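You operate a simulated robot arm through the tools that you are given. There is no shell and no other tool. Be economical: measure what you need, move in short steps, check, and stop when the job is done.

You run a simulated two-armed robot. Do the job below in one go: nothing can be reset, and whatever is moved stays where it is left.

JOB
Strap the orange pouch on to the folded boat.
Fine: lift it on to the wooden stand, slide it under both straps and pull both tight.

It is judged by the outcome, as a careful person would: the job done as asked, and still so three seconds after it is handed in. It fails if anything else is knocked over, pushed out of place, dropped, spilled or broken.

ROBOT AND FRAMES
Two 7-joint arms with two-finger grippers on one trunk that stands fixed in place. Base frame: the origin is at the foot of the trunk, x ahead of it, y to its left, z up; the work surface is at about z = 1030. Readings come in mm, degrees, newtons and seconds.
The left shoulder is at [60, 178, 1208], the right one opposite. With the tool pointing down near the work surface each hand reaches from about 300 to 680 mm from the base axis, measured 20 degrees to its own side. Payload 1.96 kg a hand.
The TCP of each hand is the grasp point between the finger pads, 20 mm short of the fingertips. In the tool frame z runs along the fingers and y along their closing line. The gripper opens to 72 mm. The gripper's body begins 38 mm behind the TCP.
Orientation is that of the tool frame in the base frame, as [roll, pitch, yaw] about the fixed x, y, z axes, in that order (R = Rz(yaw) Ry(pitch) Rx(roll)). With the fingers straight down and closing along the base's y, the tool's x points along the base's -x, its y along +y and its z along -z.

CONTROLS
- The arms move only by the tool nudge_tool. It takes "left_plan", "right_plan" or both (then of equal length, played together; a hand with none holds still); each is a list of rows, each a list of 2 entries, a list of its own where there are three numbers: the shift along the tool's x, y, z in units of 20 mm (1.0 is 20 mm), then the turn, a rotation vector about the tool's x, y, z in units of 4 degrees (1.0 is 4 degrees). In form: [[[x, y, z], [wx, wy, wz]], ...]. A call has 1 to 10 rows; each row shifts and turns the commanded pose from where the row before left it, along the tool's axes as they then stand. "left_jaw" and "right_jaw" are, for a hand that has rows, the finger opening in cm, from 0 to 7.2, set as the call begins (left out, the last holds). A call with a number of a shift or a turn outside -1 to 1 is refused whole. Each row takes 0.2 s and may step no farther than 50 mm and 8.6 degrees from the row before; otherwise, or with a gripper value out of range, the whole call is refused. A pose out of reach is approached as far as the arm can. The call stops where the force on the tool passes 60 N (or 10 N more than at its start, if that is more) or the arm is blocked; 0.2 s more then pass. The fingers move at their own pace (about 153 mm/s each) and stop on an object; they squeeze with about 28 N. The grip force told is the motor's: it shows also when the fingers shut on nothing. Time passes only in rows, and 0.2 s behind the last, so rows that do not move let the fingers close. It gives the time, the measured TCP pose, the force on the tool (base axes), the opening and the grip force at its end, in the units of the frame above (readings bear some noise), with the torque about the TCP (base axes, N m) and any sound that the robot's microphone picked up.
- Cameras (640 x 400 px; columns grow to the right, rows downward): "scene" is now at [5.5, -3, 1750.1]; the picture's right is [-0.10, -0.99, 0.00], its down [-0.88, 0.09, -0.46] and it looks along [0.46, -0.05, -0.89] (base axes); focal length 338 px, centre (320, 200). "left" rides on the left gripper at [71, -19, -82] in its tool frame; the picture's right is [0.26, 0.97, 0.00], its down [-0.67, 0.18, -0.72] and it looks along [-0.69, 0.19, 0.70] (tool axes); focal length 280 px, centre (320, 200). "right" rides on the right gripper at [71, 19, -82] in its tool frame; the picture's right is [-0.26, 0.96, 0.00], its down [-0.67, -0.18, -0.72] and it looks along [-0.69, -0.19, 0.70] (tool axes); focal length 280 px, centre (320, 200). There is no depth. A picture from a camera that has moved, and an enlarged one, comes with that camera's place and axes in the base frame and with its lens. The place of the scene camera against the robot may be out by one fixed shift of up to 12 mm in any direction.
- grab_frame(camera): a new picture of that camera. It takes no simulated time.
- move_column(by): slides the trunk up (or, below 0, down) by that many mm; the arms and the scene camera ride with it, the base frame stays. It gives what a move gives, with no picture.
- aim_head(pan, tilt): turns the head with the scene camera to pan (to the left, within 86 degrees either way) and tilt (down, from -29 to 69), counted from straight ahead of the robot. It gives what a move gives.
- zoom(camera, box): a new picture of the part [left, top, right, bottom] of that camera's present view, enlarged. It takes no simulated time.
- finish_job(): hands the job in; it is judged then, once.

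Work in short steps. Places have to be worked out from the pictures, the camera data and where the tool is seen: move nearer, look again, correct. Check each grasp and each placing, and mend what went wrong. You have 120 turns and 78 pictures in all, those below and enlarged ones among them. Open the grippers and draw the arms clear of the work before you hand the job in, unless the task says otherwise; then end with one line.

The tools are called after ">>>" as a command line: name --argument value ..., lists and objects as JSON in quotes. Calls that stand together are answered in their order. nudge_tool: Moves the arms, as the interface text tells. Its arguments: {"type":"object","properties":{"left_plan":{"type":"array"},"left_jaw":{"type":"number"},"right_plan":{"type":"array"},"right_jaw":{"type":"number"}},"required":[]} The other tools are called the same way: move_column (by) slides the trunk up or down; aim_head (pan, tilt) turns the head that bears the scene camera; grab_frame (camera) takes a picture; zoom (camera, box) takes an enlarged picture of a part of a camera's view; finish_job () hands the job in.

At the start:

```text
time: 0.0
left_tcp_pos: [379.9, 128.4, 1189.9]
left_orientation: [-180.0, 0.0, 180.0]
left_force: [-0.3, 0.1, 0.2]
left_moment: [-0.01, -0.02, 0.01]
left_gripper_width: 71.9
left_gripper_force: 0.0
right_tcp_pos: [411.0, -313.3, 1213.6]
right_orientation: [-179.9, 0.1, -180.0]
right_force: [-0.1, 0.3, 0.1]
right_moment: [0.05, -0.02, 0.02]
right_gripper_width: 71.9
right_gripper_force: 0.0
trunk travel left (down, up): [-854.0, 136.0]
head pan, tilt: [-5.7, 62.6]
```

scene: 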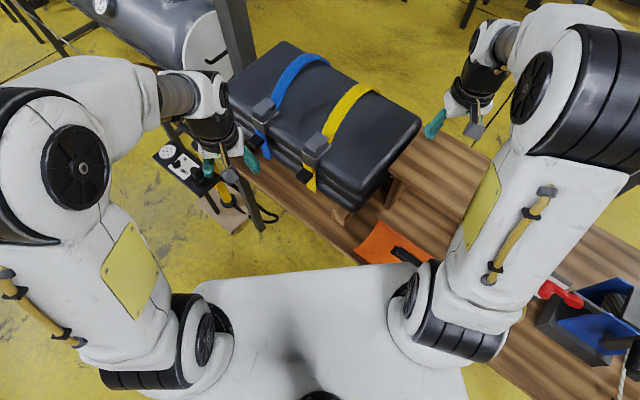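
right: 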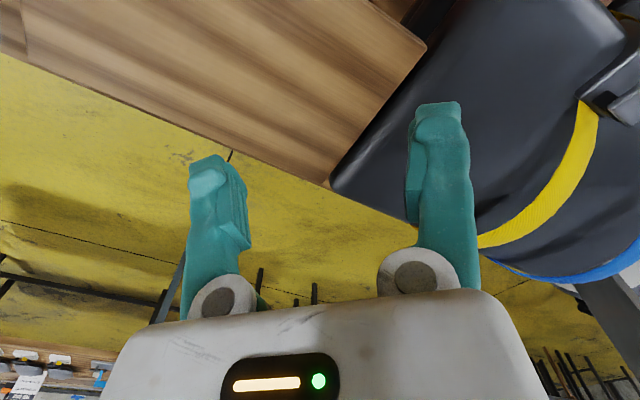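
left: 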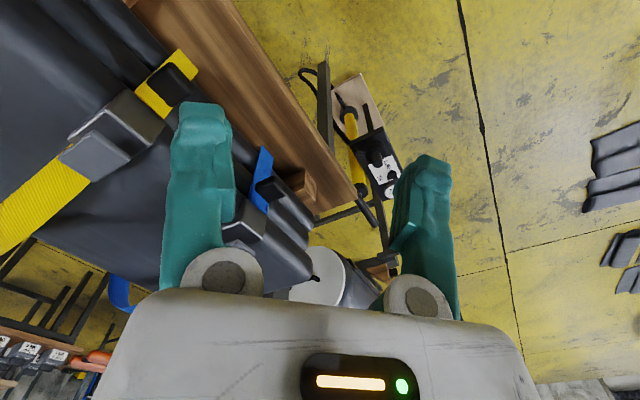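

The scene shows a black folded boat with a blue and a yellow strap, and an orange pouch partly hidden on the bench. I zoom in on both.

>>> zoom --camera "scene" --box '[210, 30, 450, 220]'

>>> zoom --camera "scene" --box '[320, 140, 640, 340]'

```text
2.11 times, centred on (330, 125) of scene
camera zoom: at [5.5, -3.0, 1750.1], right [-0.1, -0.99, 0.0], down [-0.88, 0.09, -0.46], along [0.46, -0.05, -0.89], focal length 711 px, centre (299, 358)
```

zoom: 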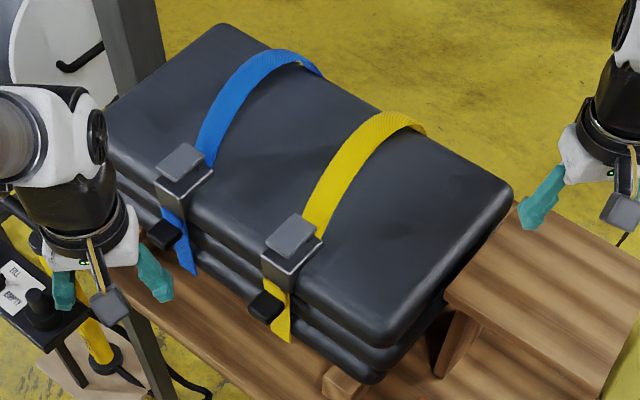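

```text
2.00 times, centred on (480, 240) of scene
camera zoom: at [5.5, -3.0, 1750.1], right [-0.1, -0.99, 0.0], down [-0.88, 0.09, -0.46], along [0.46, -0.05, -0.89], focal length 676 px, centre (0, 120)
```

zoom: 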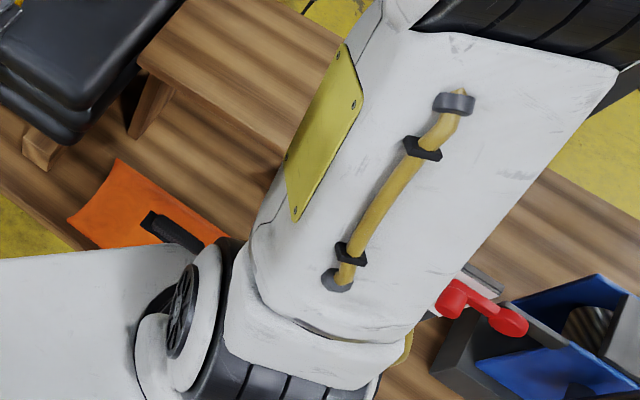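

I move the right hand out to the right to uncover the pouch for the scene camera.

>>> nudge_tool --right_plan '[[[-0.3, -0.9, -0.3], [0, 0, 0]], [[-0.3, -0.9, -0.3], [0, 0, 0]], [[-0.3, -0.9, -0.3], [0, 0, 0]], [[-0.3, -0.9, -0.3], [0, 0, 0]], [[-0.3, -0.9, -0.3], [0, 0, 0]], [[-0.3, -0.9, -0.3], [0, 0, 0]], [[-0.3, -0.9, 0], [0, 0, 0]], [[-0.3, -0.9, 0], [0, 0, 0]]]'

>>> aim_head --pan -25 --tilt 62

>>> grab_frame --camera "scene"

>>> grab_frame --camera "right"

```text
time: 1.8
left_tcp_pos: [380.0, 128.3, 1189.4]
left_orientation: [179.9, 0.1, -179.9]
left_force: [0.9, -0.4, -0.4]
left_moment: [-0.02, -0.01, -0.01]
left_gripper_width: 72.0
left_gripper_force: 0.0
right_tcp_pos: [419.5, -339.0, 1216.8]
right_orientation: [-179.8, 0.3, -180.0]
right_force: [0.0, -0.3, 0.6]
right_moment: [0.01, 0.02, -0.04]
right_gripper_width: 71.8
right_gripper_force: 0.1
right hand out of reach, approached as far as the arm can: row 2, 3, 4, 5, 6, 7, 8
trunk travel left (down, up): [-854.0, 136.0]
head pan, tilt: [-5.7, 62.6]
```

```text
time: 2.6
left_tcp_pos: [379.4, 129.7, 1191.1]
left_orientation: [180.0, 0.0, -180.0]
left_force: [-0.5, -0.6, 0.6]
left_moment: [0.01, 0.02, -0.01]
left_gripper_width: 71.9
left_gripper_force: 0.1
right_tcp_pos: [419.6, -339.7, 1218.0]
right_orientation: [-179.8, 0.3, -180.0]
right_force: [0.8, -0.6, -0.4]
right_moment: [-0.02, 0.0, 0.01]
right_gripper_width: 71.8
right_gripper_force: 0.1
trunk travel left (down, up): [-854.0, 136.0]
head pan, tilt: [-25.0, 62.0]
```

```text
72 pictures are left
camera scene: at [0.5, -23.8, 1750.7], right [-0.42, -0.91, 0.0], down [-0.8, 0.37, -0.47], along [0.43, -0.2, -0.88], focal length 338 px, centre (320, 200)
```

scene: 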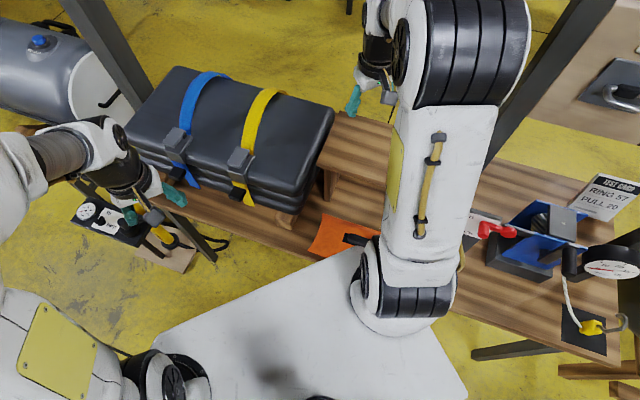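

```text
71 pictures are left
camera right: at [348.5, -321.8, 1297.6], right [0.26, 0.96, 0.0], down [0.67, -0.18, 0.72], along [0.69, -0.19, -0.7], focal length 280 px, centre (320, 200)
```

right: 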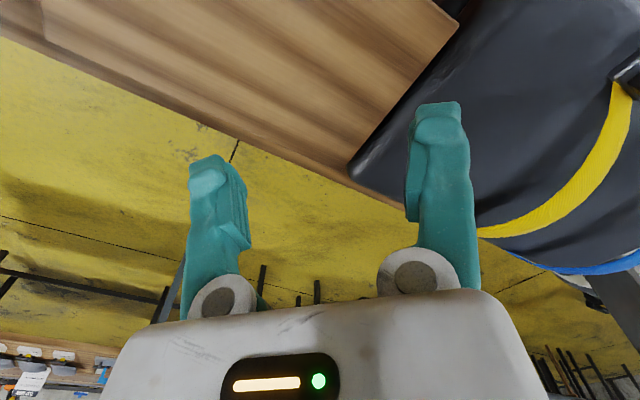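

The pouch is better visible now. I zoom on the pouch and the test card, and on the straps.

>>> zoom --camera "scene" --box '[270, 130, 430, 260]'

>>> zoom --camera "scene" --box '[450, 160, 640, 340]'

>>> zoom --camera "scene" --box '[110, 50, 350, 240]'

```text
3.08 times, centred on (350, 195) of scene
camera zoom: at [0.5, -23.8, 1750.7], right [-0.42, -0.91, 0.0], down [-0.8, 0.37, -0.47], along [0.43, -0.2, -0.88], focal length 1039 px, centre (228, 215)
```

zoom: 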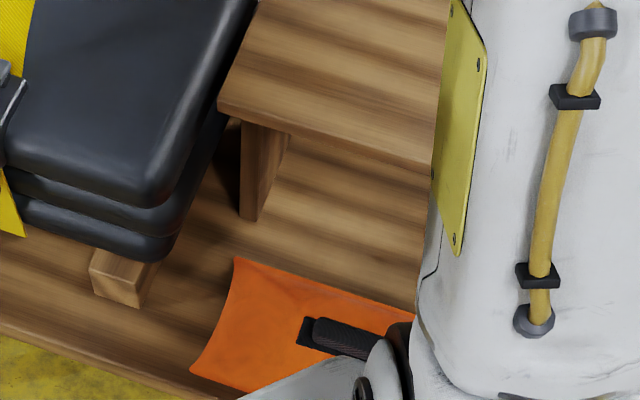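

```text
2.22 times, centred on (545, 250) of scene
camera zoom: at [0.5, -23.8, 1750.7], right [-0.42, -0.91, 0.0], down [-0.8, 0.37, -0.47], along [0.43, -0.2, -0.88], focal length 751 px, centre (-180, 89)
```

zoom: 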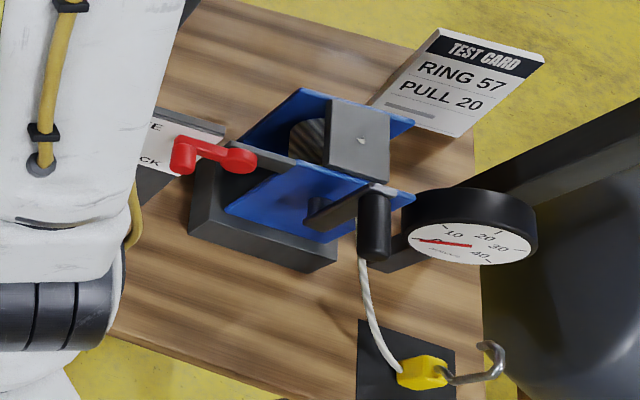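

```text
2.11 times, centred on (230, 145) of scene
camera zoom: at [0.5, -23.8, 1750.7], right [-0.42, -0.91, 0.0], down [-0.8, 0.37, -0.47], along [0.43, -0.2, -0.88], focal length 711 px, centre (510, 316)
```

zoom: 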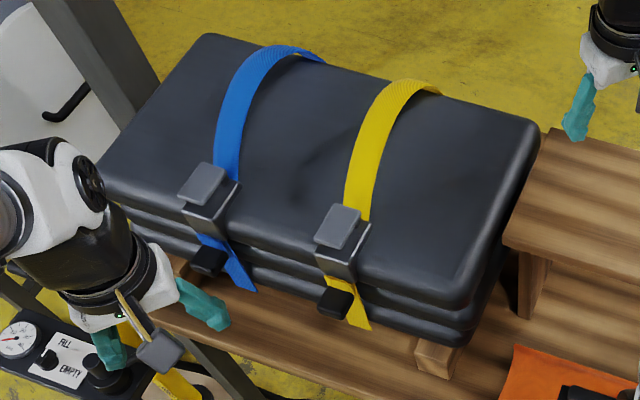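

The boat lies at about 45° in the base frame (long axis ≈ (+0.72,+0.70)), with the stand at its near-right end and the pouch on the lower bench parallel to the boat. I move the right hand above the pouch area with the camera looking back, and zoom the left view for the straps.

>>> zoom --camera "left" --box '[0, 20, 320, 300]'

>>> nudge_tool --right_plan '[[[0.5, 0, -0.5], [0, 0, -1]], [[0.5, 0, -0.5], [0, 0, -1]], [[0, 0, -0.3], [0, 0, -1]], [[0, 0, -0.3], [0, 0, -1]], [[0, 0, 0], [0, 0, -1]], [[0, 0, 0], [0, 0, -1]], [[0, 0, 0], [0, 0, -1]], [[0, 0, 0], [0, 0, -1]], [[0, 0, 0], [0, 0, -1]], [[0, 0, 0], [0, 0, -1]]]'

```text
1.43 times, centred on (160, 160) of left
camera zoom: at [309.2, 108.1, 1272.5], right [-0.26, 0.97, 0.0], down [0.67, 0.18, 0.72], along [0.69, 0.19, -0.7], focal length 401 px, centre (549, 257)
```

zoom: 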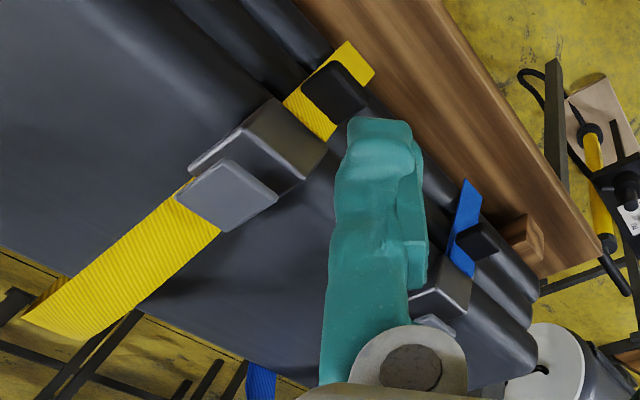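

```text
time: 4.8
left_tcp_pos: [379.2, 128.6, 1190.9]
left_orientation: [-180.0, 0.0, -179.9]
left_force: [0.1, 0.3, 0.2]
left_moment: [-0.01, 0.02, 0.0]
left_gripper_width: 71.8
left_gripper_force: 0.0
right_tcp_pos: [396.7, -342.1, 1245.9]
right_orientation: [-177.1, 1.4, -140.8]
right_force: [0.4, 0.8, 0.0]
right_moment: [0.04, 0.01, -0.01]
right_gripper_width: 72.0
right_gripper_force: 0.0
right hand out of reach, approached as far as the arm can: row 1, 3, 4
trunk travel left (down, up): [-854.0, 136.0]
head pan, tilt: [-25.0, 62.0]
```

I keep yawing the right hand so its camera faces the pouch.

>>> nudge_tool --right_plan '[[[0, 0, 0], [0, 0, -1]], [[0, 0, 0], [0, 0, -1]], [[0, 0, 0], [0, 0, -1]], [[0, 0, 0], [0, 0, -1]], [[0, 0, 0], [0, 0, -1]], [[0, 0, 0], [0, 0, -1]], [[0, 0, 0], [0, 0, -1]], [[0, 0, 0], [0, 0, -1]]]'

>>> grab_frame --camera "right"

>>> grab_frame --camera "scene"

```text
time: 6.6
left_tcp_pos: [380.8, 129.4, 1190.4]
left_orientation: [180.0, 0.1, -180.0]
left_force: [0.3, 0.1, 0.4]
left_moment: [0.01, 0.01, 0.0]
left_gripper_width: 72.1
left_gripper_force: 0.1
right_tcp_pos: [397.2, -340.3, 1244.5]
right_orientation: [-176.9, -0.4, -108.9]
right_force: [0.5, -1.0, 0.2]
right_moment: [-0.03, 0.01, 0.01]
right_gripper_width: 71.9
right_gripper_force: 0.1
trunk travel left (down, up): [-854.0, 136.0]
head pan, tilt: [-25.0, 62.0]
```

```text
66 pictures are left
camera right: at [352.6, -402.1, 1325.2], right [-0.83, 0.56, -0.05], down [0.36, 0.6, 0.72], along [0.44, 0.58, -0.69], focal length 280 px, centre (320, 200)
```

right: 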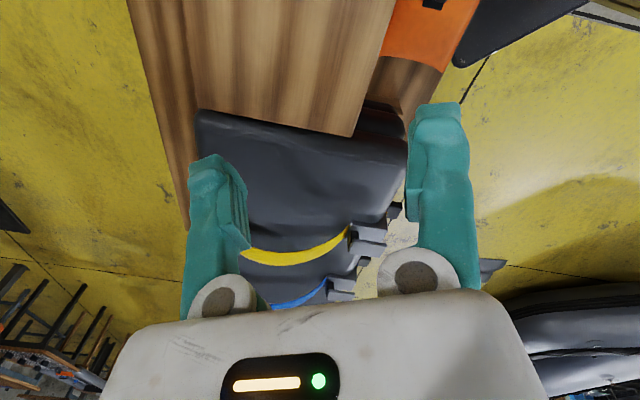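

```text
65 pictures are left
camera scene: at [0.4, -23.9, 1750.7], right [-0.42, -0.91, 0.0], down [-0.8, 0.37, -0.47], along [0.43, -0.2, -0.88], focal length 338 px, centre (320, 200)
```

scene: 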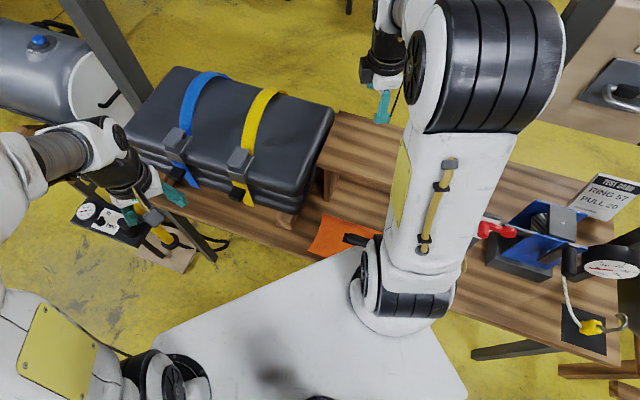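

The view runs right along the boat axis; the pouch is just at the upper edge. I yaw a bit further to centre it.

>>> nudge_tool --right_plan '[[[0, 0, 0], [0, 0, -1]], [[0, 0, 0], [0, 0, -1]], [[0, 0, 0], [0, 0, -1]], [[0, 0, 0], [0, 0, -1]], [[0, 0, 0], [0, 0, -1]], [[0, 0, 0], [0, 0, -1]], [[0, 0, 0], [0, 0, -1]], [[0, 0, 0], [0, 0, -1]], [[0, 0, 0], [0, 0, -1]]]'

>>> grab_frame --camera "right"

```text
time: 8.6
left_tcp_pos: [380.2, 129.3, 1189.6]
left_orientation: [-179.9, 0.0, 180.0]
left_force: [0.4, 0.1, -0.5]
left_moment: [-0.01, -0.01, -0.02]
left_gripper_width: 72.1
left_gripper_force: 0.0
right_tcp_pos: [396.7, -341.5, 1245.3]
right_orientation: [-177.5, -2.2, -73.0]
right_force: [0.0, 0.2, 0.1]
right_moment: [-0.01, 0.01, -0.04]
right_gripper_width: 72.0
right_gripper_force: 0.1
trunk travel left (down, up): [-854.0, 136.0]
head pan, tilt: [-25.0, 62.0]
```

```text
64 pictures are left
camera right: at [395.6, -415.4, 1328.4], right [-1.0, -0.03, -0.05], down [-0.06, 0.72, 0.7], along [0.01, 0.7, -0.72], focal length 280 px, centre (320, 200)
```

right: 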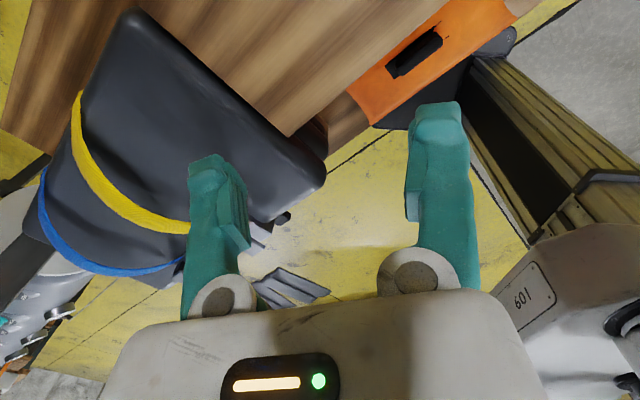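

Triangulation puts the pouch much lower than the stand top (z≈840 vs ≈1025), parallel to the boat axis. I zoom on the handle and turn the right hand to yaw −135 (fingers closing across the handle).

>>> zoom --camera "right" --box '[320, 0, 540, 140]'

>>> nudge_tool --right_plan '[[[0, 0, 0], [0, 0, 1]], [[0, 0, 0], [0, 0, 1]], [[0, 0, 0], [0, 0, 1]], [[0, 0, 0], [0, 0, 1]], [[0, 0, 0], [0, 0, 1]], [[0, 0, 0], [0, 0, 1]], [[0, 0, 0], [0, 0, 1]], [[0, 0, 0], [0, 0, 1]], [[0, 0, 0], [0, 0, 1]], [[0, 0, 0], [0, 0, 1]]]'

>>> nudge_tool --right_plan '[[[1, 0, 0], [0, 0, 1]], [[1, 0, 0], [0, 0, 1]], [[1, 0, 0], [0, 0, 1]], [[0.5, 0, 0], [0, 0, 1]], [[0, 0, 0], [0, 0, 1]]]'

>>> grab_frame --camera "scene"

```text
2.86 times, centred on (430, 70) of right
camera zoom: at [395.6, -415.4, 1328.4], right [-1.0, -0.03, -0.05], down [-0.06, 0.72, 0.7], along [0.01, 0.7, -0.72], focal length 801 px, centre (6, 571)
```

zoom: 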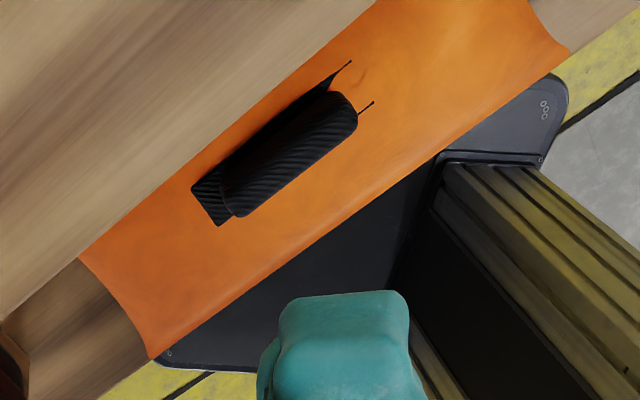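

```text
time: 10.8
left_tcp_pos: [379.2, 128.9, 1190.3]
left_orientation: [-180.0, 0.0, -180.0]
left_force: [-0.4, 0.1, 0.3]
left_moment: [-0.01, -0.01, 0.01]
left_gripper_width: 72.3
left_gripper_force: 0.1
right_tcp_pos: [397.8, -340.7, 1245.9]
right_orientation: [-176.8, -0.1, -112.9]
right_force: [-0.2, 0.7, 0.1]
right_moment: [-0.01, 0.03, 0.01]
right_gripper_width: 71.9
right_gripper_force: 0.1
trunk travel left (down, up): [-854.0, 136.0]
head pan, tilt: [-25.0, 62.0]
```

```text
time: 12.0
left_tcp_pos: [380.4, 129.4, 1189.8]
left_orientation: [180.0, 0.0, 180.0]
left_force: [-0.1, 0.3, -0.1]
left_moment: [0.0, 0.01, 0.03]
left_gripper_width: 71.9
left_gripper_force: 0.0
right_tcp_pos: [364.7, -404.3, 1244.9]
right_orientation: [-176.7, 1.1, -132.9]
right_force: [0.6, 0.1, -0.3]
right_moment: [0.0, -0.01, 0.03]
right_gripper_width: 72.1
right_gripper_force: 0.0
trunk travel left (down, up): [-854.0, 136.0]
head pan, tilt: [-25.0, 62.0]
```

```text
62 pictures are left
camera scene: at [0.6, -23.7, 1750.7], right [-0.42, -0.91, 0.0], down [-0.8, 0.37, -0.47], along [0.43, -0.2, -0.88], focal length 338 px, centre (320, 200)
```

scene: 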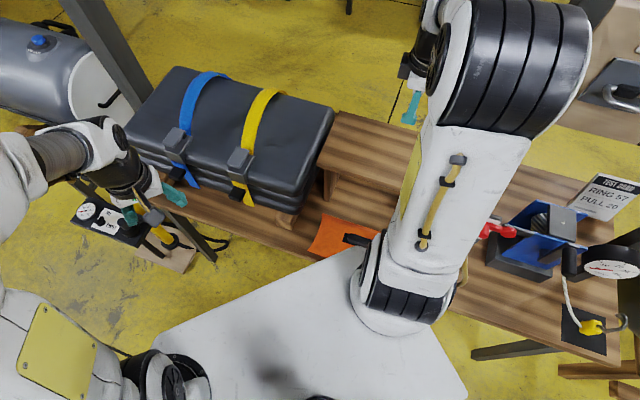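

Pouch ≈256 × 130 mm with the handle at its centre, near (272,−288), z≈870. I move the right hand above it while still high and level the tool.

>>> nudge_tool --right_plan '[[[-0.1, 0.9, 0], [-0.8, 0, 0]], [[-0.1, 0.9, 0], [0, 0, 0]], [[-0.1, 0.9, 0], [0, 0, 0]], [[-0.1, 0.9, 0], [0, 0, 0]], [[-0.1, 0.9, 0], [0, 0, 0]], [[-0.1, 0.9, 0], [0, 0, 0]], [[-0.1, 0.9, 0], [0, 0, 0]], [[-0.1, 0.9, 0], [0, 0, 0]]]'

>>> grab_frame --camera "right"

```text
time: 13.8
left_tcp_pos: [379.1, 129.0, 1189.7]
left_orientation: [-180.0, 0.1, -180.0]
left_force: [-0.9, 0.5, 0.1]
left_moment: [0.0, -0.01, 0.0]
left_gripper_width: 72.2
left_gripper_force: 0.1
right_tcp_pos: [266.3, -291.3, 1227.8]
right_orientation: [179.9, 1.0, -133.0]
right_force: [0.3, -0.4, 0.8]
right_moment: [0.0, 0.01, -0.01]
right_gripper_width: 72.1
right_gripper_force: 0.0
right hand out of reach, approached as far as the arm can: row 1
trunk travel left (down, up): [-854.0, 136.0]
head pan, tilt: [-25.0, 62.0]
```

```text
61 pictures are left
camera right: at [204.6, -333.2, 1308.8], right [-0.53, 0.85, 0.01], down [0.59, 0.36, 0.73], along [0.61, 0.39, -0.69], focal length 280 px, centre (320, 200)
```

right: 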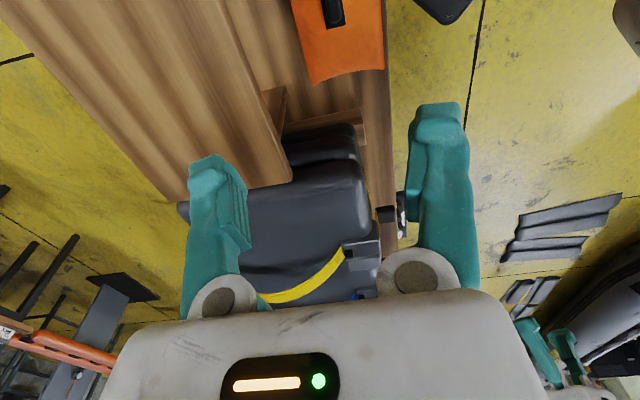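

The hand is over the handle (est. (263,−285)); stand edge is ~80 mm away laterally. I lower the trunk 190 mm and look again.

>>> move_column --by -100

>>> move_column --by -90

>>> grab_frame --camera "right"

>>> grab_frame --camera "scene"

```text
time: 15.2
left_tcp_pos: [380.4, 128.8, 1090.4]
left_orientation: [-179.9, 0.1, 179.9]
left_force: [-0.6, 1.5, -0.6]
left_moment: [0.0, 0.06, -0.04]
left_gripper_width: 72.1
left_gripper_force: 0.1
right_tcp_pos: [267.7, -291.7, 1129.0]
right_orientation: [179.8, 1.0, -132.9]
right_force: [-0.9, -0.4, 0.1]
right_moment: [0.02, -0.01, 0.02]
right_gripper_width: 71.9
right_gripper_force: 0.1
trunk travel left (down, up): [-754.0, 236.0]
head pan, tilt: [-25.0, 62.0]
```

```text
time: 16.4
left_tcp_pos: [379.7, 128.8, 1000.3]
left_orientation: [-180.0, 0.0, -180.0]
left_force: [-0.7, -0.1, -0.9]
left_moment: [0.0, -0.01, 0.01]
left_gripper_width: 72.0
left_gripper_force: 0.1
right_tcp_pos: [268.6, -292.8, 1039.2]
right_orientation: [179.7, 1.0, -132.9]
right_force: [0.0, 0.1, 0.4]
right_moment: [0.0, 0.0, 0.04]
right_gripper_width: 72.3
right_gripper_force: 0.2
trunk travel left (down, up): [-664.0, 326.0]
head pan, tilt: [-25.0, 62.0]
```

```text
60 pictures are left
camera right: at [205.5, -333.9, 1118.7], right [-0.53, 0.85, 0.01], down [0.59, 0.36, 0.73], along [0.61, 0.39, -0.69], focal length 280 px, centre (320, 200)
```

right: 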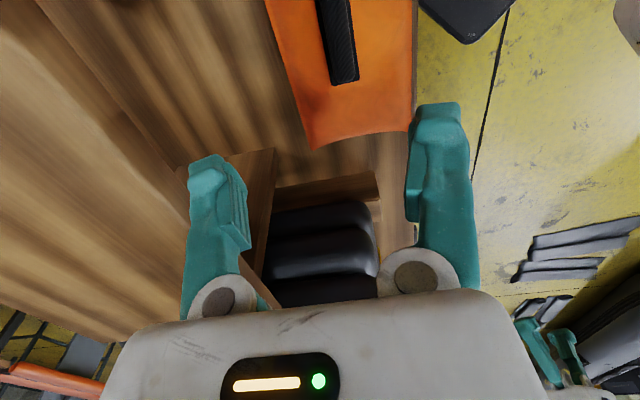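

```text
59 pictures are left
camera scene: at [0.2, -23.8, 1560.8], right [-0.42, -0.91, 0.0], down [-0.8, 0.37, -0.47], along [0.43, -0.2, -0.88], focal length 338 px, centre (320, 200)
```

scene: 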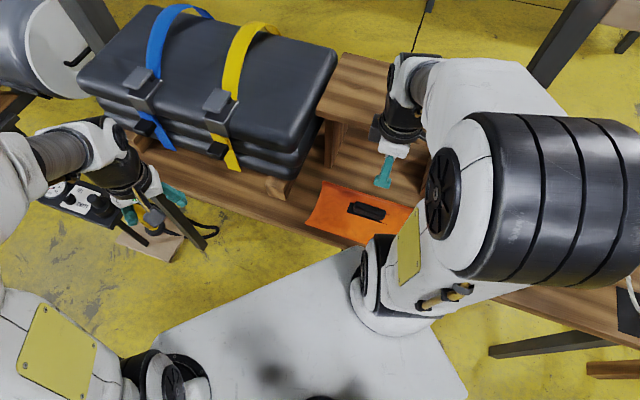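

From two right-camera views, the handle's front tip is at ≈(292,−250,838), so its centre is at ≈(263,−278). I shift and descend to z≈880, then check.

>>> nudge_tool --right_plan '[[[-0.35, 0.7, 0], [0, 0, -0.5]], [[0, 0, 1], [0, 0, 0]], [[0, 0, 1], [0, 0, 0]], [[0, 0, 1], [0, 0, 0]], [[0, 0, 1], [0, 0, 0]], [[0, 0, 1], [0, 0, 0]], [[0, 0, 1], [0, 0, 0]], [[0, 0, 1], [0, 0, 0]], [[0, 0, 1], [0, 0, 0]]]'

>>> grab_frame --camera "right"

>>> zoom --camera "scene" --box '[270, 120, 470, 270]'

```text
time: 18.4
left_tcp_pos: [380.2, 128.2, 999.4]
left_orientation: [-180.0, 0.1, 180.0]
left_force: [-0.5, 0.6, -0.3]
left_moment: [0.0, 0.01, 0.01]
left_gripper_width: 71.8
left_gripper_force: 0.0
right_tcp_pos: [273.4, -278.4, 881.0]
right_orientation: [179.8, 1.0, -130.8]
right_force: [0.1, -0.3, -1.0]
right_moment: [0.02, -0.02, 0.03]
right_gripper_width: 72.0
right_gripper_force: 0.1
right hand out of reach, approached as far as the arm can: row 4, 5
trunk travel left (down, up): [-664.0, 326.0]
head pan, tilt: [-25.0, 62.0]
```

```text
58 pictures are left
camera right: at [212.5, -323.0, 960.3], right [-0.56, 0.83, 0.01], down [0.57, 0.38, 0.73], along [0.6, 0.41, -0.69], focal length 280 px, centre (320, 200)
```

right: 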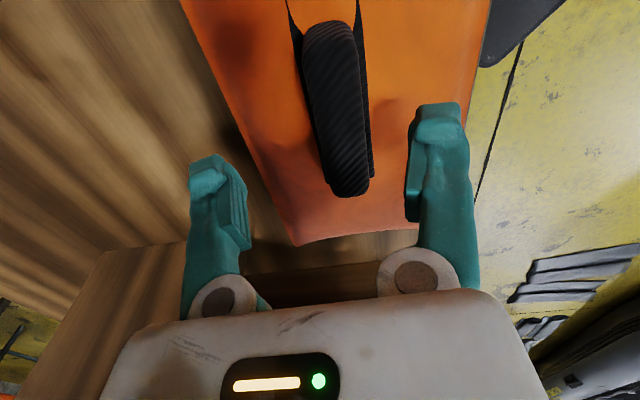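

```text
2.67 times, centred on (370, 195) of scene
camera zoom: at [1.2, -24.3, 1560.7], right [-0.42, -0.91, 0.0], down [-0.8, 0.37, -0.47], along [0.42, -0.2, -0.88], focal length 901 px, centre (187, 213)
```

zoom: 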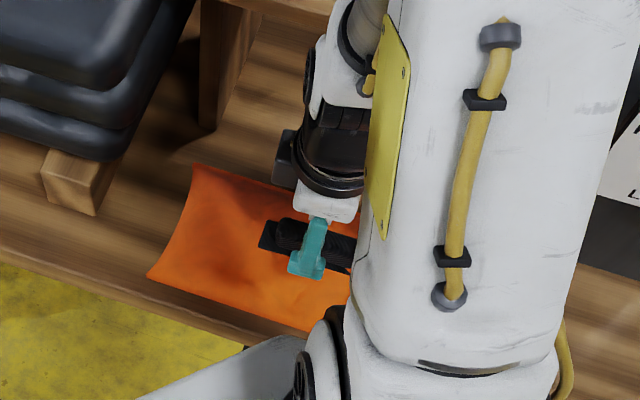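

The handle centre is at ≈(270,−272), running at 43°. I correct yaw by 6°, shift 7 mm sideways, and descend to z≈838.

>>> nudge_tool --right_plan '[[[-0.1, 0.35, 0], [0, 0, 0.75]], [[0, 0, 0], [0, 0.25, 0.75]], [[0, 0, 0.7], [0, 0, 0]], [[0, 0, 0.7], [0, 0, 0]], [[0, 0, 0.6], [0, 0, 0]]]'

>>> grab_frame --camera "right"

```text
time: 19.5
left_tcp_pos: [378.9, 129.8, 1000.2]
left_orientation: [-179.9, -0.1, -179.9]
left_force: [-0.1, 0.0, -0.1]
left_moment: [-0.02, 0.02, -0.02]
left_gripper_width: 71.9
left_gripper_force: 0.0
right_tcp_pos: [268.7, -273.6, 853.4]
right_orientation: [-180.0, -0.1, -137.0]
right_force: [-5.8, 3.5, 35.5]
right_moment: [-0.13, -0.09, -0.07]
right_gripper_width: 72.1
right_gripper_force: 0.1
trunk travel left (down, up): [-664.0, 326.0]
head pan, tilt: [-25.0, 62.0]
stopped in row 5 (right hand): the force on the tool passed its limit at 75 N (the readings are from after the stop); the commanded pose is now the measured one
```

```text
56 pictures are left
camera right: at [204.8, -309.0, 934.1], right [-0.47, 0.88, 0.0], down [0.62, 0.33, 0.72], along [0.63, 0.33, -0.7], focal length 280 px, centre (320, 200)
```

right: 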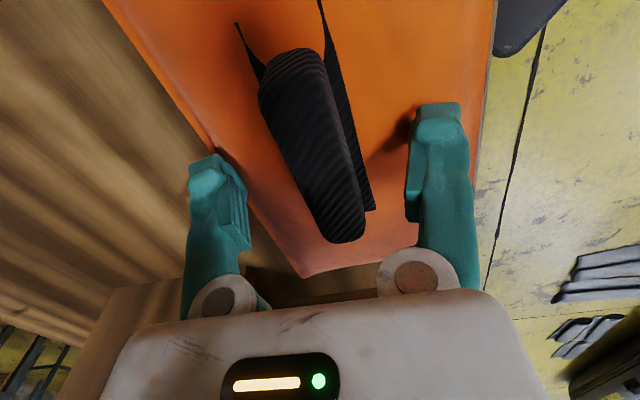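

Fingertips touched the pouch at TCP z=853. I lift 3 mm, correct yaw, shift 6 mm back toward the handle centre, then close.

>>> nudge_tool --right_plan '[[[0.3, 0.1, -0.15], [0, 0, -1]], [[0, 0, 0], [0, 0, 0]]]'

>>> nudge_tool --right_plan '[[[0, 0, 0], [0, 0, 0]], [[0, 0, 0], [0, 0, 0]], [[0, 0, 0], [0, 0, 0]]]' --right_jaw 0

>>> grab_frame --camera "right"

```text
time: 20.1
left_tcp_pos: [381.1, 128.2, 999.3]
left_orientation: [180.0, 0.0, 180.0]
left_force: [-0.7, -0.1, 0.9]
left_moment: [-0.02, -0.02, 0.0]
left_gripper_width: 71.9
left_gripper_force: 0.1
right_tcp_pos: [266.3, -276.2, 854.0]
right_orientation: [179.9, 0.1, -132.9]
right_force: [0.0, -0.9, 0.5]
right_moment: [-0.02, 0.02, 0.04]
right_gripper_width: 71.9
right_gripper_force: 0.2
trunk travel left (down, up): [-664.0, 326.0]
head pan, tilt: [-25.0, 62.0]
```

```text
time: 20.9
left_tcp_pos: [379.2, 130.4, 1000.5]
left_orientation: [-179.9, 0.1, 180.0]
left_force: [-0.3, -0.1, 0.0]
left_moment: [0.0, 0.0, -0.02]
left_gripper_width: 72.0
left_gripper_force: 0.1
right_tcp_pos: [264.2, -274.6, 855.6]
right_orientation: [180.0, 0.1, -133.0]
right_force: [-5.1, 2.8, 21.1]
right_moment: [0.04, 0.15, -0.22]
right_gripper_width: 19.5
right_gripper_force: 28.1
trunk travel left (down, up): [-664.0, 326.0]
head pan, tilt: [-25.0, 62.0]
```

```text
55 pictures are left
camera right: at [201.9, -315.5, 936.5], right [-0.53, 0.85, 0.0], down [0.59, 0.37, 0.71], along [0.61, 0.38, -0.7], focal length 280 px, centre (320, 200)
```

right: 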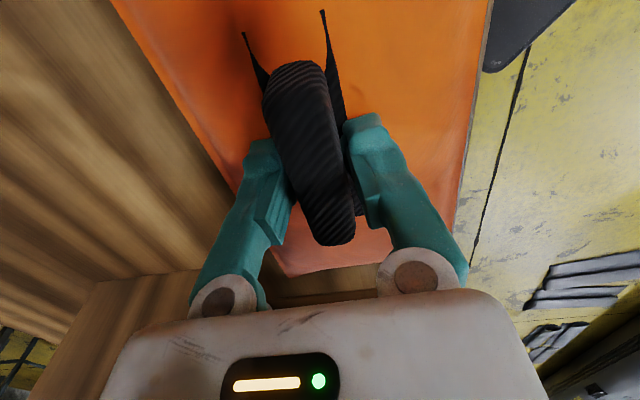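

Gripped at 19.5 mm. I lift 60 mm and look.

>>> nudge_tool --right_plan '[[[0, 0, -0.5], [0, 0, 0]], [[0, 0, -0.5], [0, 0, 0]], [[0, 0, -0.5], [0, 0, 0]], [[0, 0, -0.5], [0, 0, 0]], [[0, 0, -0.5], [0, 0, 0]], [[0, 0, -0.5], [0, 0, 0]]]'

>>> grab_frame --camera "scene"

>>> grab_frame --camera "right"

```text
time: 22.3
left_tcp_pos: [380.4, 128.6, 999.6]
left_orientation: [-180.0, 0.0, 180.0]
left_force: [0.1, 0.2, -0.3]
left_moment: [-0.01, -0.01, -0.01]
left_gripper_width: 72.1
left_gripper_force: 0.1
right_tcp_pos: [272.1, -279.7, 913.8]
right_orientation: [179.7, -0.1, -133.0]
right_force: [-0.1, 0.1, -1.7]
right_moment: [-0.03, -0.05, 0.0]
right_gripper_width: 19.1
right_gripper_force: 27.9
right hand out of reach, approached as far as the arm can: row 3, 5
trunk travel left (down, up): [-664.0, 326.0]
head pan, tilt: [-25.0, 62.0]
```

```text
54 pictures are left
camera scene: at [0.2, -23.6, 1560.7], right [-0.42, -0.91, 0.0], down [-0.8, 0.37, -0.47], along [0.43, -0.2, -0.88], focal length 338 px, centre (320, 200)
```

scene: 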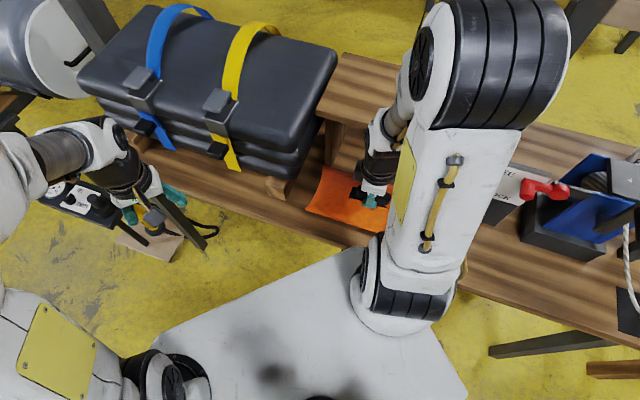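

```text
53 pictures are left
camera right: at [210.5, -320.2, 994.3], right [-0.53, 0.85, 0.0], down [0.6, 0.37, 0.71], along [0.6, 0.38, -0.7], focal length 280 px, centre (320, 200)
```

right: 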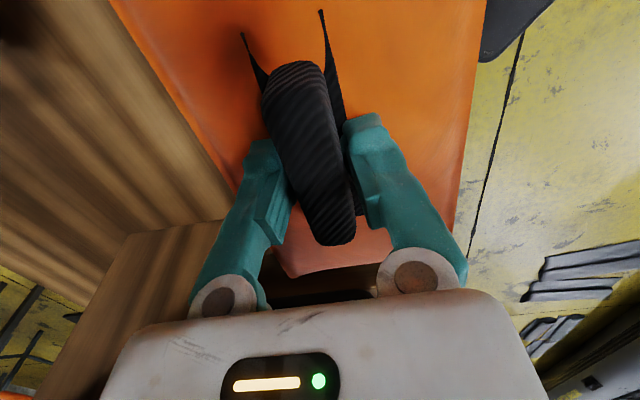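

The pouch is held level. I back it off slightly from the stand and boat end, then raise the trunk.

>>> nudge_tool --right_plan '[[[0.4, 0.4, 0], [0, 0, 0]], [[0.4, 0.4, -0.3], [0, 0, 0]]]'

>>> move_column --by 80

>>> grab_frame --camera "right"

>>> move_column --by 110

>>> grab_frame --camera "right"

```text
time: 22.9
left_tcp_pos: [379.8, 128.9, 999.8]
left_orientation: [-180.0, 0.0, -179.9]
left_force: [-0.5, -0.4, 0.0]
left_moment: [0.01, 0.0, 0.04]
left_gripper_width: 71.8
left_gripper_force: 0.0
right_tcp_pos: [268.1, -290.6, 916.4]
right_orientation: [179.8, 0.1, -133.0]
right_force: [-0.4, -0.2, -2.6]
right_moment: [0.02, -0.04, 0.04]
right_gripper_width: 19.2
right_gripper_force: 27.7
right hand out of reach, approached as far as the arm can: row 1, 2
trunk travel left (down, up): [-664.0, 326.0]
head pan, tilt: [-25.0, 62.0]
```

```text
time: 24.1
left_tcp_pos: [380.2, 128.6, 1078.6]
left_orientation: [-179.9, 0.0, 180.0]
left_force: [0.0, 0.0, 0.7]
left_moment: [-0.01, 0.02, 0.02]
left_gripper_width: 71.7
left_gripper_force: 0.2
right_tcp_pos: [267.5, -290.5, 995.8]
right_orientation: [179.7, 0.0, -133.0]
right_force: [0.0, 0.2, -3.6]
right_moment: [0.04, -0.04, 0.01]
right_gripper_width: 19.3
right_gripper_force: 27.8
trunk travel left (down, up): [-744.0, 246.0]
head pan, tilt: [-25.0, 62.0]
```

```text
52 pictures are left
camera right: at [206.0, -331.4, 1077.9], right [-0.53, 0.85, 0.0], down [0.6, 0.37, 0.71], along [0.61, 0.38, -0.7], focal length 280 px, centre (320, 200)
```

right: 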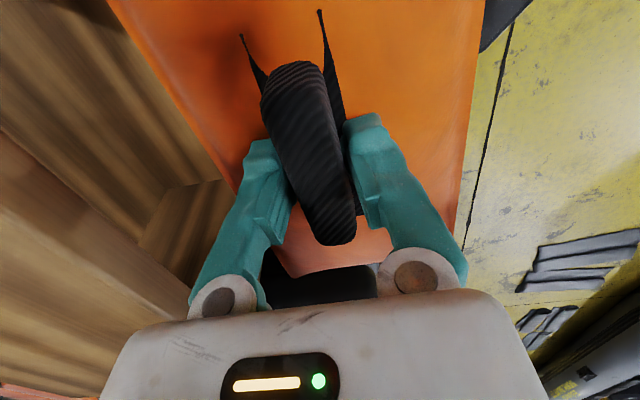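

```text
time: 25.5
left_tcp_pos: [379.5, 129.4, 1190.1]
left_orientation: [-180.0, -0.1, 180.0]
left_force: [-1.1, 0.5, -0.2]
left_moment: [0.0, -0.01, 0.0]
left_gripper_width: 71.9
left_gripper_force: 0.0
right_tcp_pos: [268.1, -290.5, 1107.1]
right_orientation: [179.7, 0.0, -133.0]
right_force: [0.5, 0.7, -2.9]
right_moment: [0.04, -0.02, 0.01]
right_gripper_width: 19.2
right_gripper_force: 27.7
trunk travel left (down, up): [-854.0, 136.0]
head pan, tilt: [-25.0, 62.0]
```

```text
51 pictures are left
camera right: at [205.9, -331.4, 1187.9], right [-0.53, 0.85, 0.0], down [0.6, 0.37, 0.71], along [0.61, 0.38, -0.7], focal length 280 px, centre (320, 200)
```

right: 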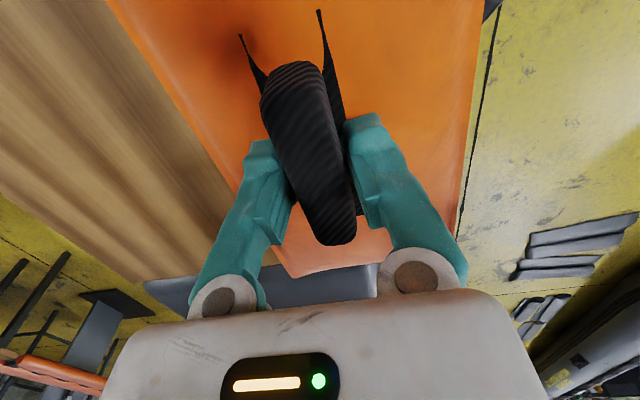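

The pouch is aligned with the tool axis. I look at the scene for the stand and boat end before moving over.

>>> nudge_tool --right_plan '[[[0, 0, -1], [0, 0, 0]], [[0, 0, -1], [0, 0, 0]], [[0, 0, -0.5], [0, 0, 0]]]'

>>> zoom --camera "scene" --box '[110, 50, 430, 250]'

>>> zoom --camera "left" --box '[0, 0, 320, 200]'

```text
time: 26.3
left_tcp_pos: [380.4, 128.5, 1189.8]
left_orientation: [-180.0, 0.0, -180.0]
left_force: [0.5, 0.4, 0.0]
left_moment: [0.0, 0.01, -0.03]
left_gripper_width: 72.0
left_gripper_force: 0.1
right_tcp_pos: [267.2, -291.7, 1157.8]
right_orientation: [179.9, 0.0, -133.0]
right_force: [-0.3, -0.4, -3.0]
right_moment: [-0.01, 0.01, -0.02]
right_gripper_width: 19.2
right_gripper_force: 27.9
trunk travel left (down, up): [-854.0, 136.0]
head pan, tilt: [-25.0, 62.0]
```

```text
2.00 times, centred on (270, 150) of scene
camera zoom: at [0.8, -24.3, 1750.7], right [-0.42, -0.91, 0.0], down [-0.8, 0.37, -0.47], along [0.43, -0.2, -0.88], focal length 676 px, centre (420, 300)
```

zoom: 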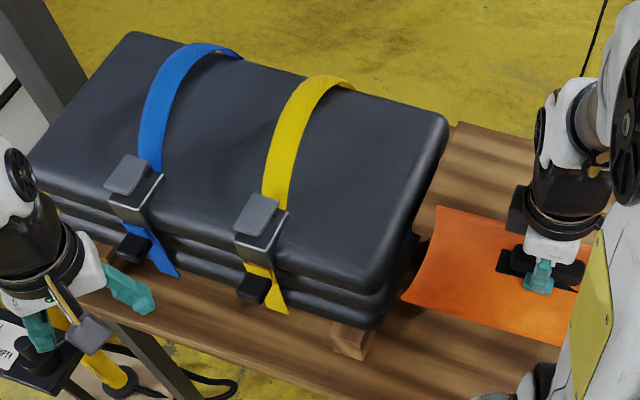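

```text
2.00 times, centred on (160, 100) of left
camera zoom: at [309.4, 107.8, 1272.4], right [-0.26, 0.97, 0.0], down [0.67, 0.18, 0.72], along [0.69, 0.19, -0.7], focal length 561 px, centre (640, 400)
```

zoom: 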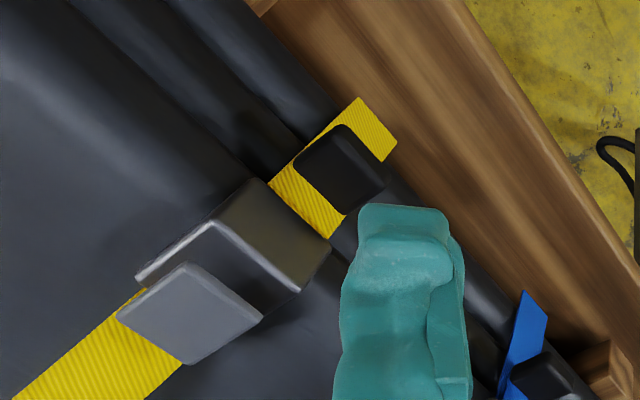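

With stand and boat top both at roughly z≈1020–1030 and the straps arching ~100 mm above the boat (at s≈148 and 331 mm from the boat's end), I carry the pouch over the stand, on the boat's centre line.

>>> nudge_tool --right_plan '[[[0, 0, 0], [0, 0, 0.5]], [[-0.37, -0.92, 0], [0, 0, 0]], [[-0.37, -0.92, 0], [0, 0, 0]], [[-0.37, -0.92, 0], [0, 0, 0]], [[-0.37, -0.92, 0], [0, 0, 0]], [[-0.37, -0.92, 0], [0, 0, 0]], [[-0.37, -0.92, 0.3], [0, 0, 0]], [[-0.37, -0.92, 0.3], [0, 0, 0]]]'

>>> grab_frame --camera "scene"

>>> grab_frame --camera "right"

```text
time: 28.1
left_tcp_pos: [382.0, 127.9, 1191.1]
left_orientation: [-180.0, -0.1, 180.0]
left_force: [0.0, -0.3, -0.3]
left_moment: [0.03, 0.03, 0.0]
left_gripper_width: 72.2
left_gripper_force: 0.0
right_tcp_pos: [396.0, -346.4, 1144.7]
right_orientation: [179.7, -0.2, -134.9]
right_force: [0.3, -0.7, -2.8]
right_moment: [-0.04, -0.03, 0.01]
right_gripper_width: 19.2
right_gripper_force: 27.5
trunk travel left (down, up): [-854.0, 136.0]
head pan, tilt: [-25.0, 62.0]
```

```text
48 pictures are left
camera scene: at [2.2, -24.9, 1750.7], right [-0.42, -0.91, 0.0], down [-0.8, 0.37, -0.47], along [0.42, -0.2, -0.88], focal length 338 px, centre (320, 200)
```

scene: 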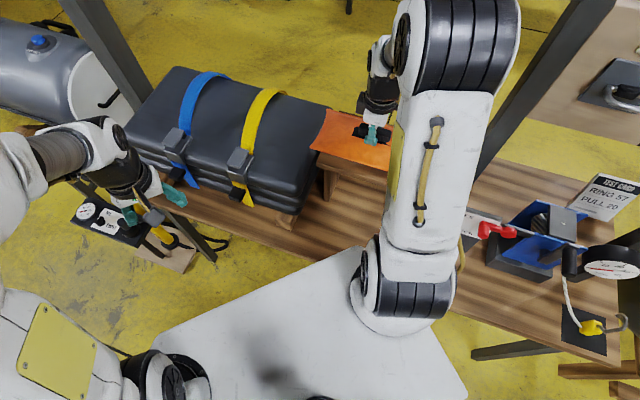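

```text
47 pictures are left
camera right: at [333.1, -385.1, 1223.9], right [-0.5, 0.87, 0.0], down [0.61, 0.35, 0.71], along [0.62, 0.36, -0.7], focal length 280 px, centre (320, 200)
```

right: 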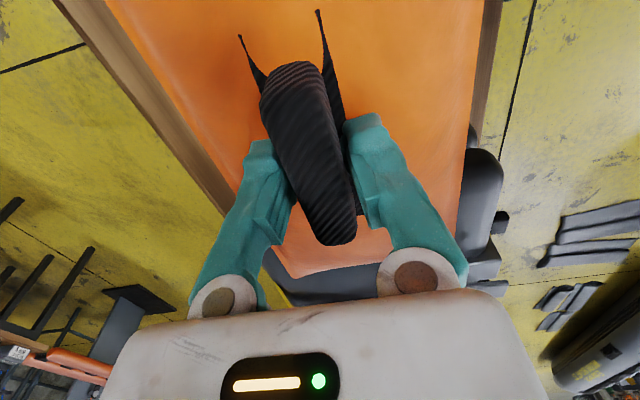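

The pouch is over the stand. I lower it in small steps until it touches.

>>> nudge_tool --right_plan '[[[0, 0, 0.5], [0, 0, 0]], [[0, 0, 0.5], [0, 0, 0]], [[0, 0, 0.5], [0, 0, 0]], [[0, 0, 0.5], [0, 0, 0]], [[0, 0, 0.5], [0, 0, 0]], [[0, 0, 0.3], [0, 0, 0]], [[0, 0, 0.3], [0, 0, 0]], [[0, 0, 0.3], [0, 0, 0]]]'

```text
time: 29.9
left_tcp_pos: [374.5, 132.3, 1191.2]
left_orientation: [-179.8, 0.2, -180.0]
left_force: [0.6, 0.5, -0.6]
left_moment: [0.01, -0.02, 0.02]
left_gripper_width: 71.7
left_gripper_force: 0.1
right_tcp_pos: [395.6, -346.9, 1086.0]
right_orientation: [-179.1, 0.1, -135.0]
right_force: [-9.3, 3.9, 35.5]
right_moment: [0.52, 0.82, 0.09]
right_gripper_width: 19.3
right_gripper_force: 27.9
trunk travel left (down, up): [-854.0, 136.0]
head pan, tilt: [-25.0, 62.0]
stopped in row 8 (right hand): the force on the tool passed its limit at 68 N (the readings are from after the stop); the commanded pose is now the measured one
```

Contact on the stand at TCP z≈1087. I raise 15 mm and slide forward 130 mm along the boat axis, so the front is just short of the yellow strap.

>>> nudge_tool --right_plan '[[[0, 0, -0.75], [0.2, 0, 0]], [[-1, 0, 0], [0, 0, 0]], [[-1, 0, 0], [0, 0, 0]], [[-1, 0, 0], [0, 0, 0]], [[-1, 0, 0], [0, 0, 0]], [[-1, 0, 0], [0, 0, 0]], [[-1, 0, 0], [0, 0, 0]], [[-0.5, 0, 0], [0, 0, 0]]]'

>>> zoom --camera "scene" --box '[110, 40, 430, 240]'

>>> grab_frame --camera "left"

```text
time: 31.7
left_tcp_pos: [380.8, 129.1, 1189.6]
left_orientation: [180.0, -0.1, 180.0]
left_force: [-0.2, -0.6, -0.5]
left_moment: [0.01, 0.01, -0.03]
left_gripper_width: 72.0
left_gripper_force: 0.0
right_tcp_pos: [494.0, -256.7, 1094.9]
right_orientation: [-178.6, 0.3, -135.1]
right_force: [0.1, -1.0, -3.4]
right_moment: [0.01, 0.03, 0.02]
right_gripper_width: 19.0
right_gripper_force: 28.3
trunk travel left (down, up): [-854.0, 136.0]
head pan, tilt: [-25.0, 62.0]
```

```text
2.00 times, centred on (270, 140) of scene
camera zoom: at [0.9, -23.7, 1750.7], right [-0.42, -0.91, 0.0], down [-0.8, 0.37, -0.47], along [0.43, -0.2, -0.88], focal length 676 px, centre (420, 320)
```

zoom: 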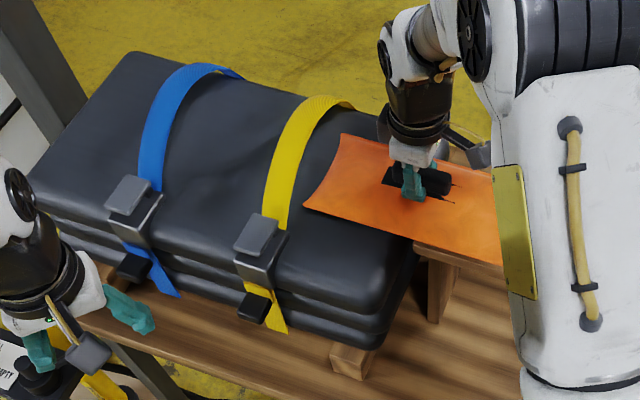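

```text
45 pictures are left
camera left: at [309.5, 108.1, 1272.4], right [-0.26, 0.97, 0.0], down [0.67, 0.18, 0.71], along [0.69, 0.19, -0.7], focal length 280 px, centre (320, 200)
```

left: 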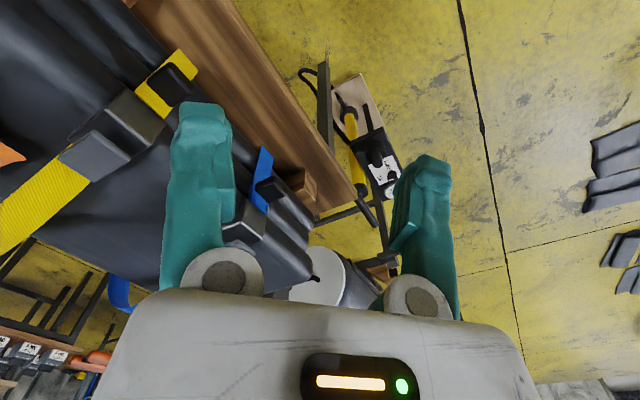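

The pouch is aligned (s≈116 front, L 89–213), just before the yellow strap and below it. I advance 50 mm under it and check.

>>> nudge_tool --right_plan '[[[-0.5, 0, 0], [-0.35, 0, 0]], [[-0.5, 0, 0], [0, 0, 0]], [[-0.5, 0, 0], [0, 0, 0]], [[-0.5, 0, 0], [0, 0, 0]], [[-0.5, 0, 0], [0, 0, 0]]]'

>>> zoom --camera "scene" --box '[150, 50, 390, 200]'

>>> grab_frame --camera "right"

```text
time: 32.9
left_tcp_pos: [381.0, 128.8, 1189.2]
left_orientation: [180.0, -0.2, 180.0]
left_force: [0.2, -0.2, -0.4]
left_moment: [0.01, -0.02, -0.01]
left_gripper_width: 71.7
left_gripper_force: 0.0
right_tcp_pos: [528.1, -222.0, 1096.9]
right_orientation: [-180.0, 0.1, -135.0]
right_force: [0.2, -0.7, -3.4]
right_moment: [-0.04, -0.01, 0.0]
right_gripper_width: 19.4
right_gripper_force: 28.2
trunk travel left (down, up): [-854.0, 136.0]
head pan, tilt: [-25.0, 62.0]
```

```text
2.67 times, centred on (270, 125) of scene
camera zoom: at [1.4, -23.7, 1750.7], right [-0.42, -0.91, 0.0], down [-0.8, 0.37, -0.47], along [0.42, -0.2, -0.88], focal length 901 px, centre (453, 400)
```

zoom: 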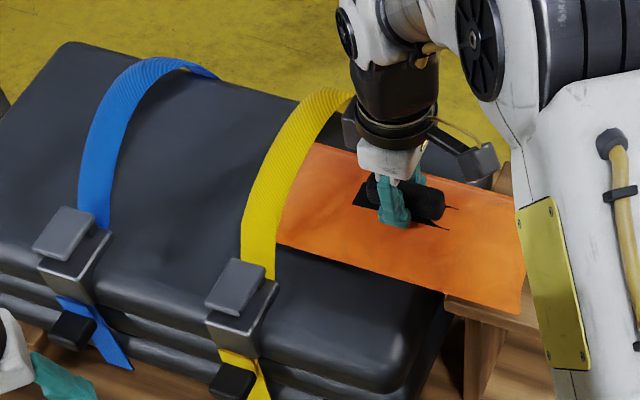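

```text
43 pictures are left
camera right: at [463.6, -259.6, 1177.4], right [-0.5, 0.87, 0.0], down [0.61, 0.35, 0.72], along [0.62, 0.36, -0.7], focal length 280 px, centre (320, 200)
```

right: 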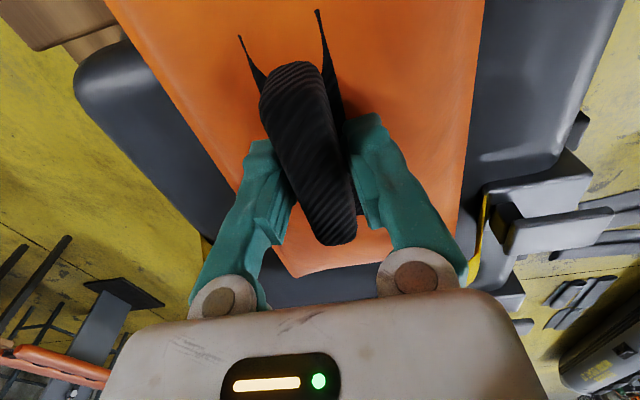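

The pouch goes cleanly under the yellow strap. I advance another 45 mm, then lower to the boat surface.

>>> nudge_tool --right_plan '[[[-0.5, 0, 0], [0, 0, 0]], [[-0.5, 0, 0], [0, 0, 0]], [[-0.5, 0, 0], [0, 0, 0]], [[-0.5, 0, 0], [0, 0, 0]], [[-0.25, 0, 0], [0, 0, 0]], [[0, 0, 0.2], [0, 0, 0]], [[0, 0, 0.2], [0, 0, 0]]]'

>>> zoom --camera "scene" --box '[150, 50, 390, 200]'

```text
time: 34.5
left_tcp_pos: [380.6, 129.2, 1190.5]
left_orientation: [-179.9, 0.0, -180.0]
left_force: [-0.1, -0.8, 0.3]
left_moment: [-0.05, -0.02, 0.0]
left_gripper_width: 72.0
left_gripper_force: 0.1
right_tcp_pos: [557.7, -188.7, 1089.0]
right_orientation: [179.9, 0.1, -135.0]
right_force: [-0.3, -0.8, -3.5]
right_moment: [0.01, 0.0, -0.02]
right_gripper_width: 19.1
right_gripper_force: 28.1
trunk travel left (down, up): [-854.0, 136.0]
head pan, tilt: [-25.0, 62.0]
```

```text
2.67 times, centred on (270, 125) of scene
camera zoom: at [1.3, -23.9, 1750.7], right [-0.42, -0.91, 0.0], down [-0.8, 0.37, -0.47], along [0.42, -0.2, -0.88], focal length 901 px, centre (453, 400)
```

zoom: 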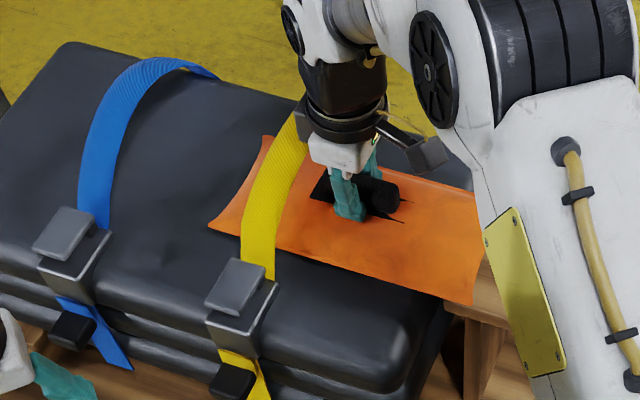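

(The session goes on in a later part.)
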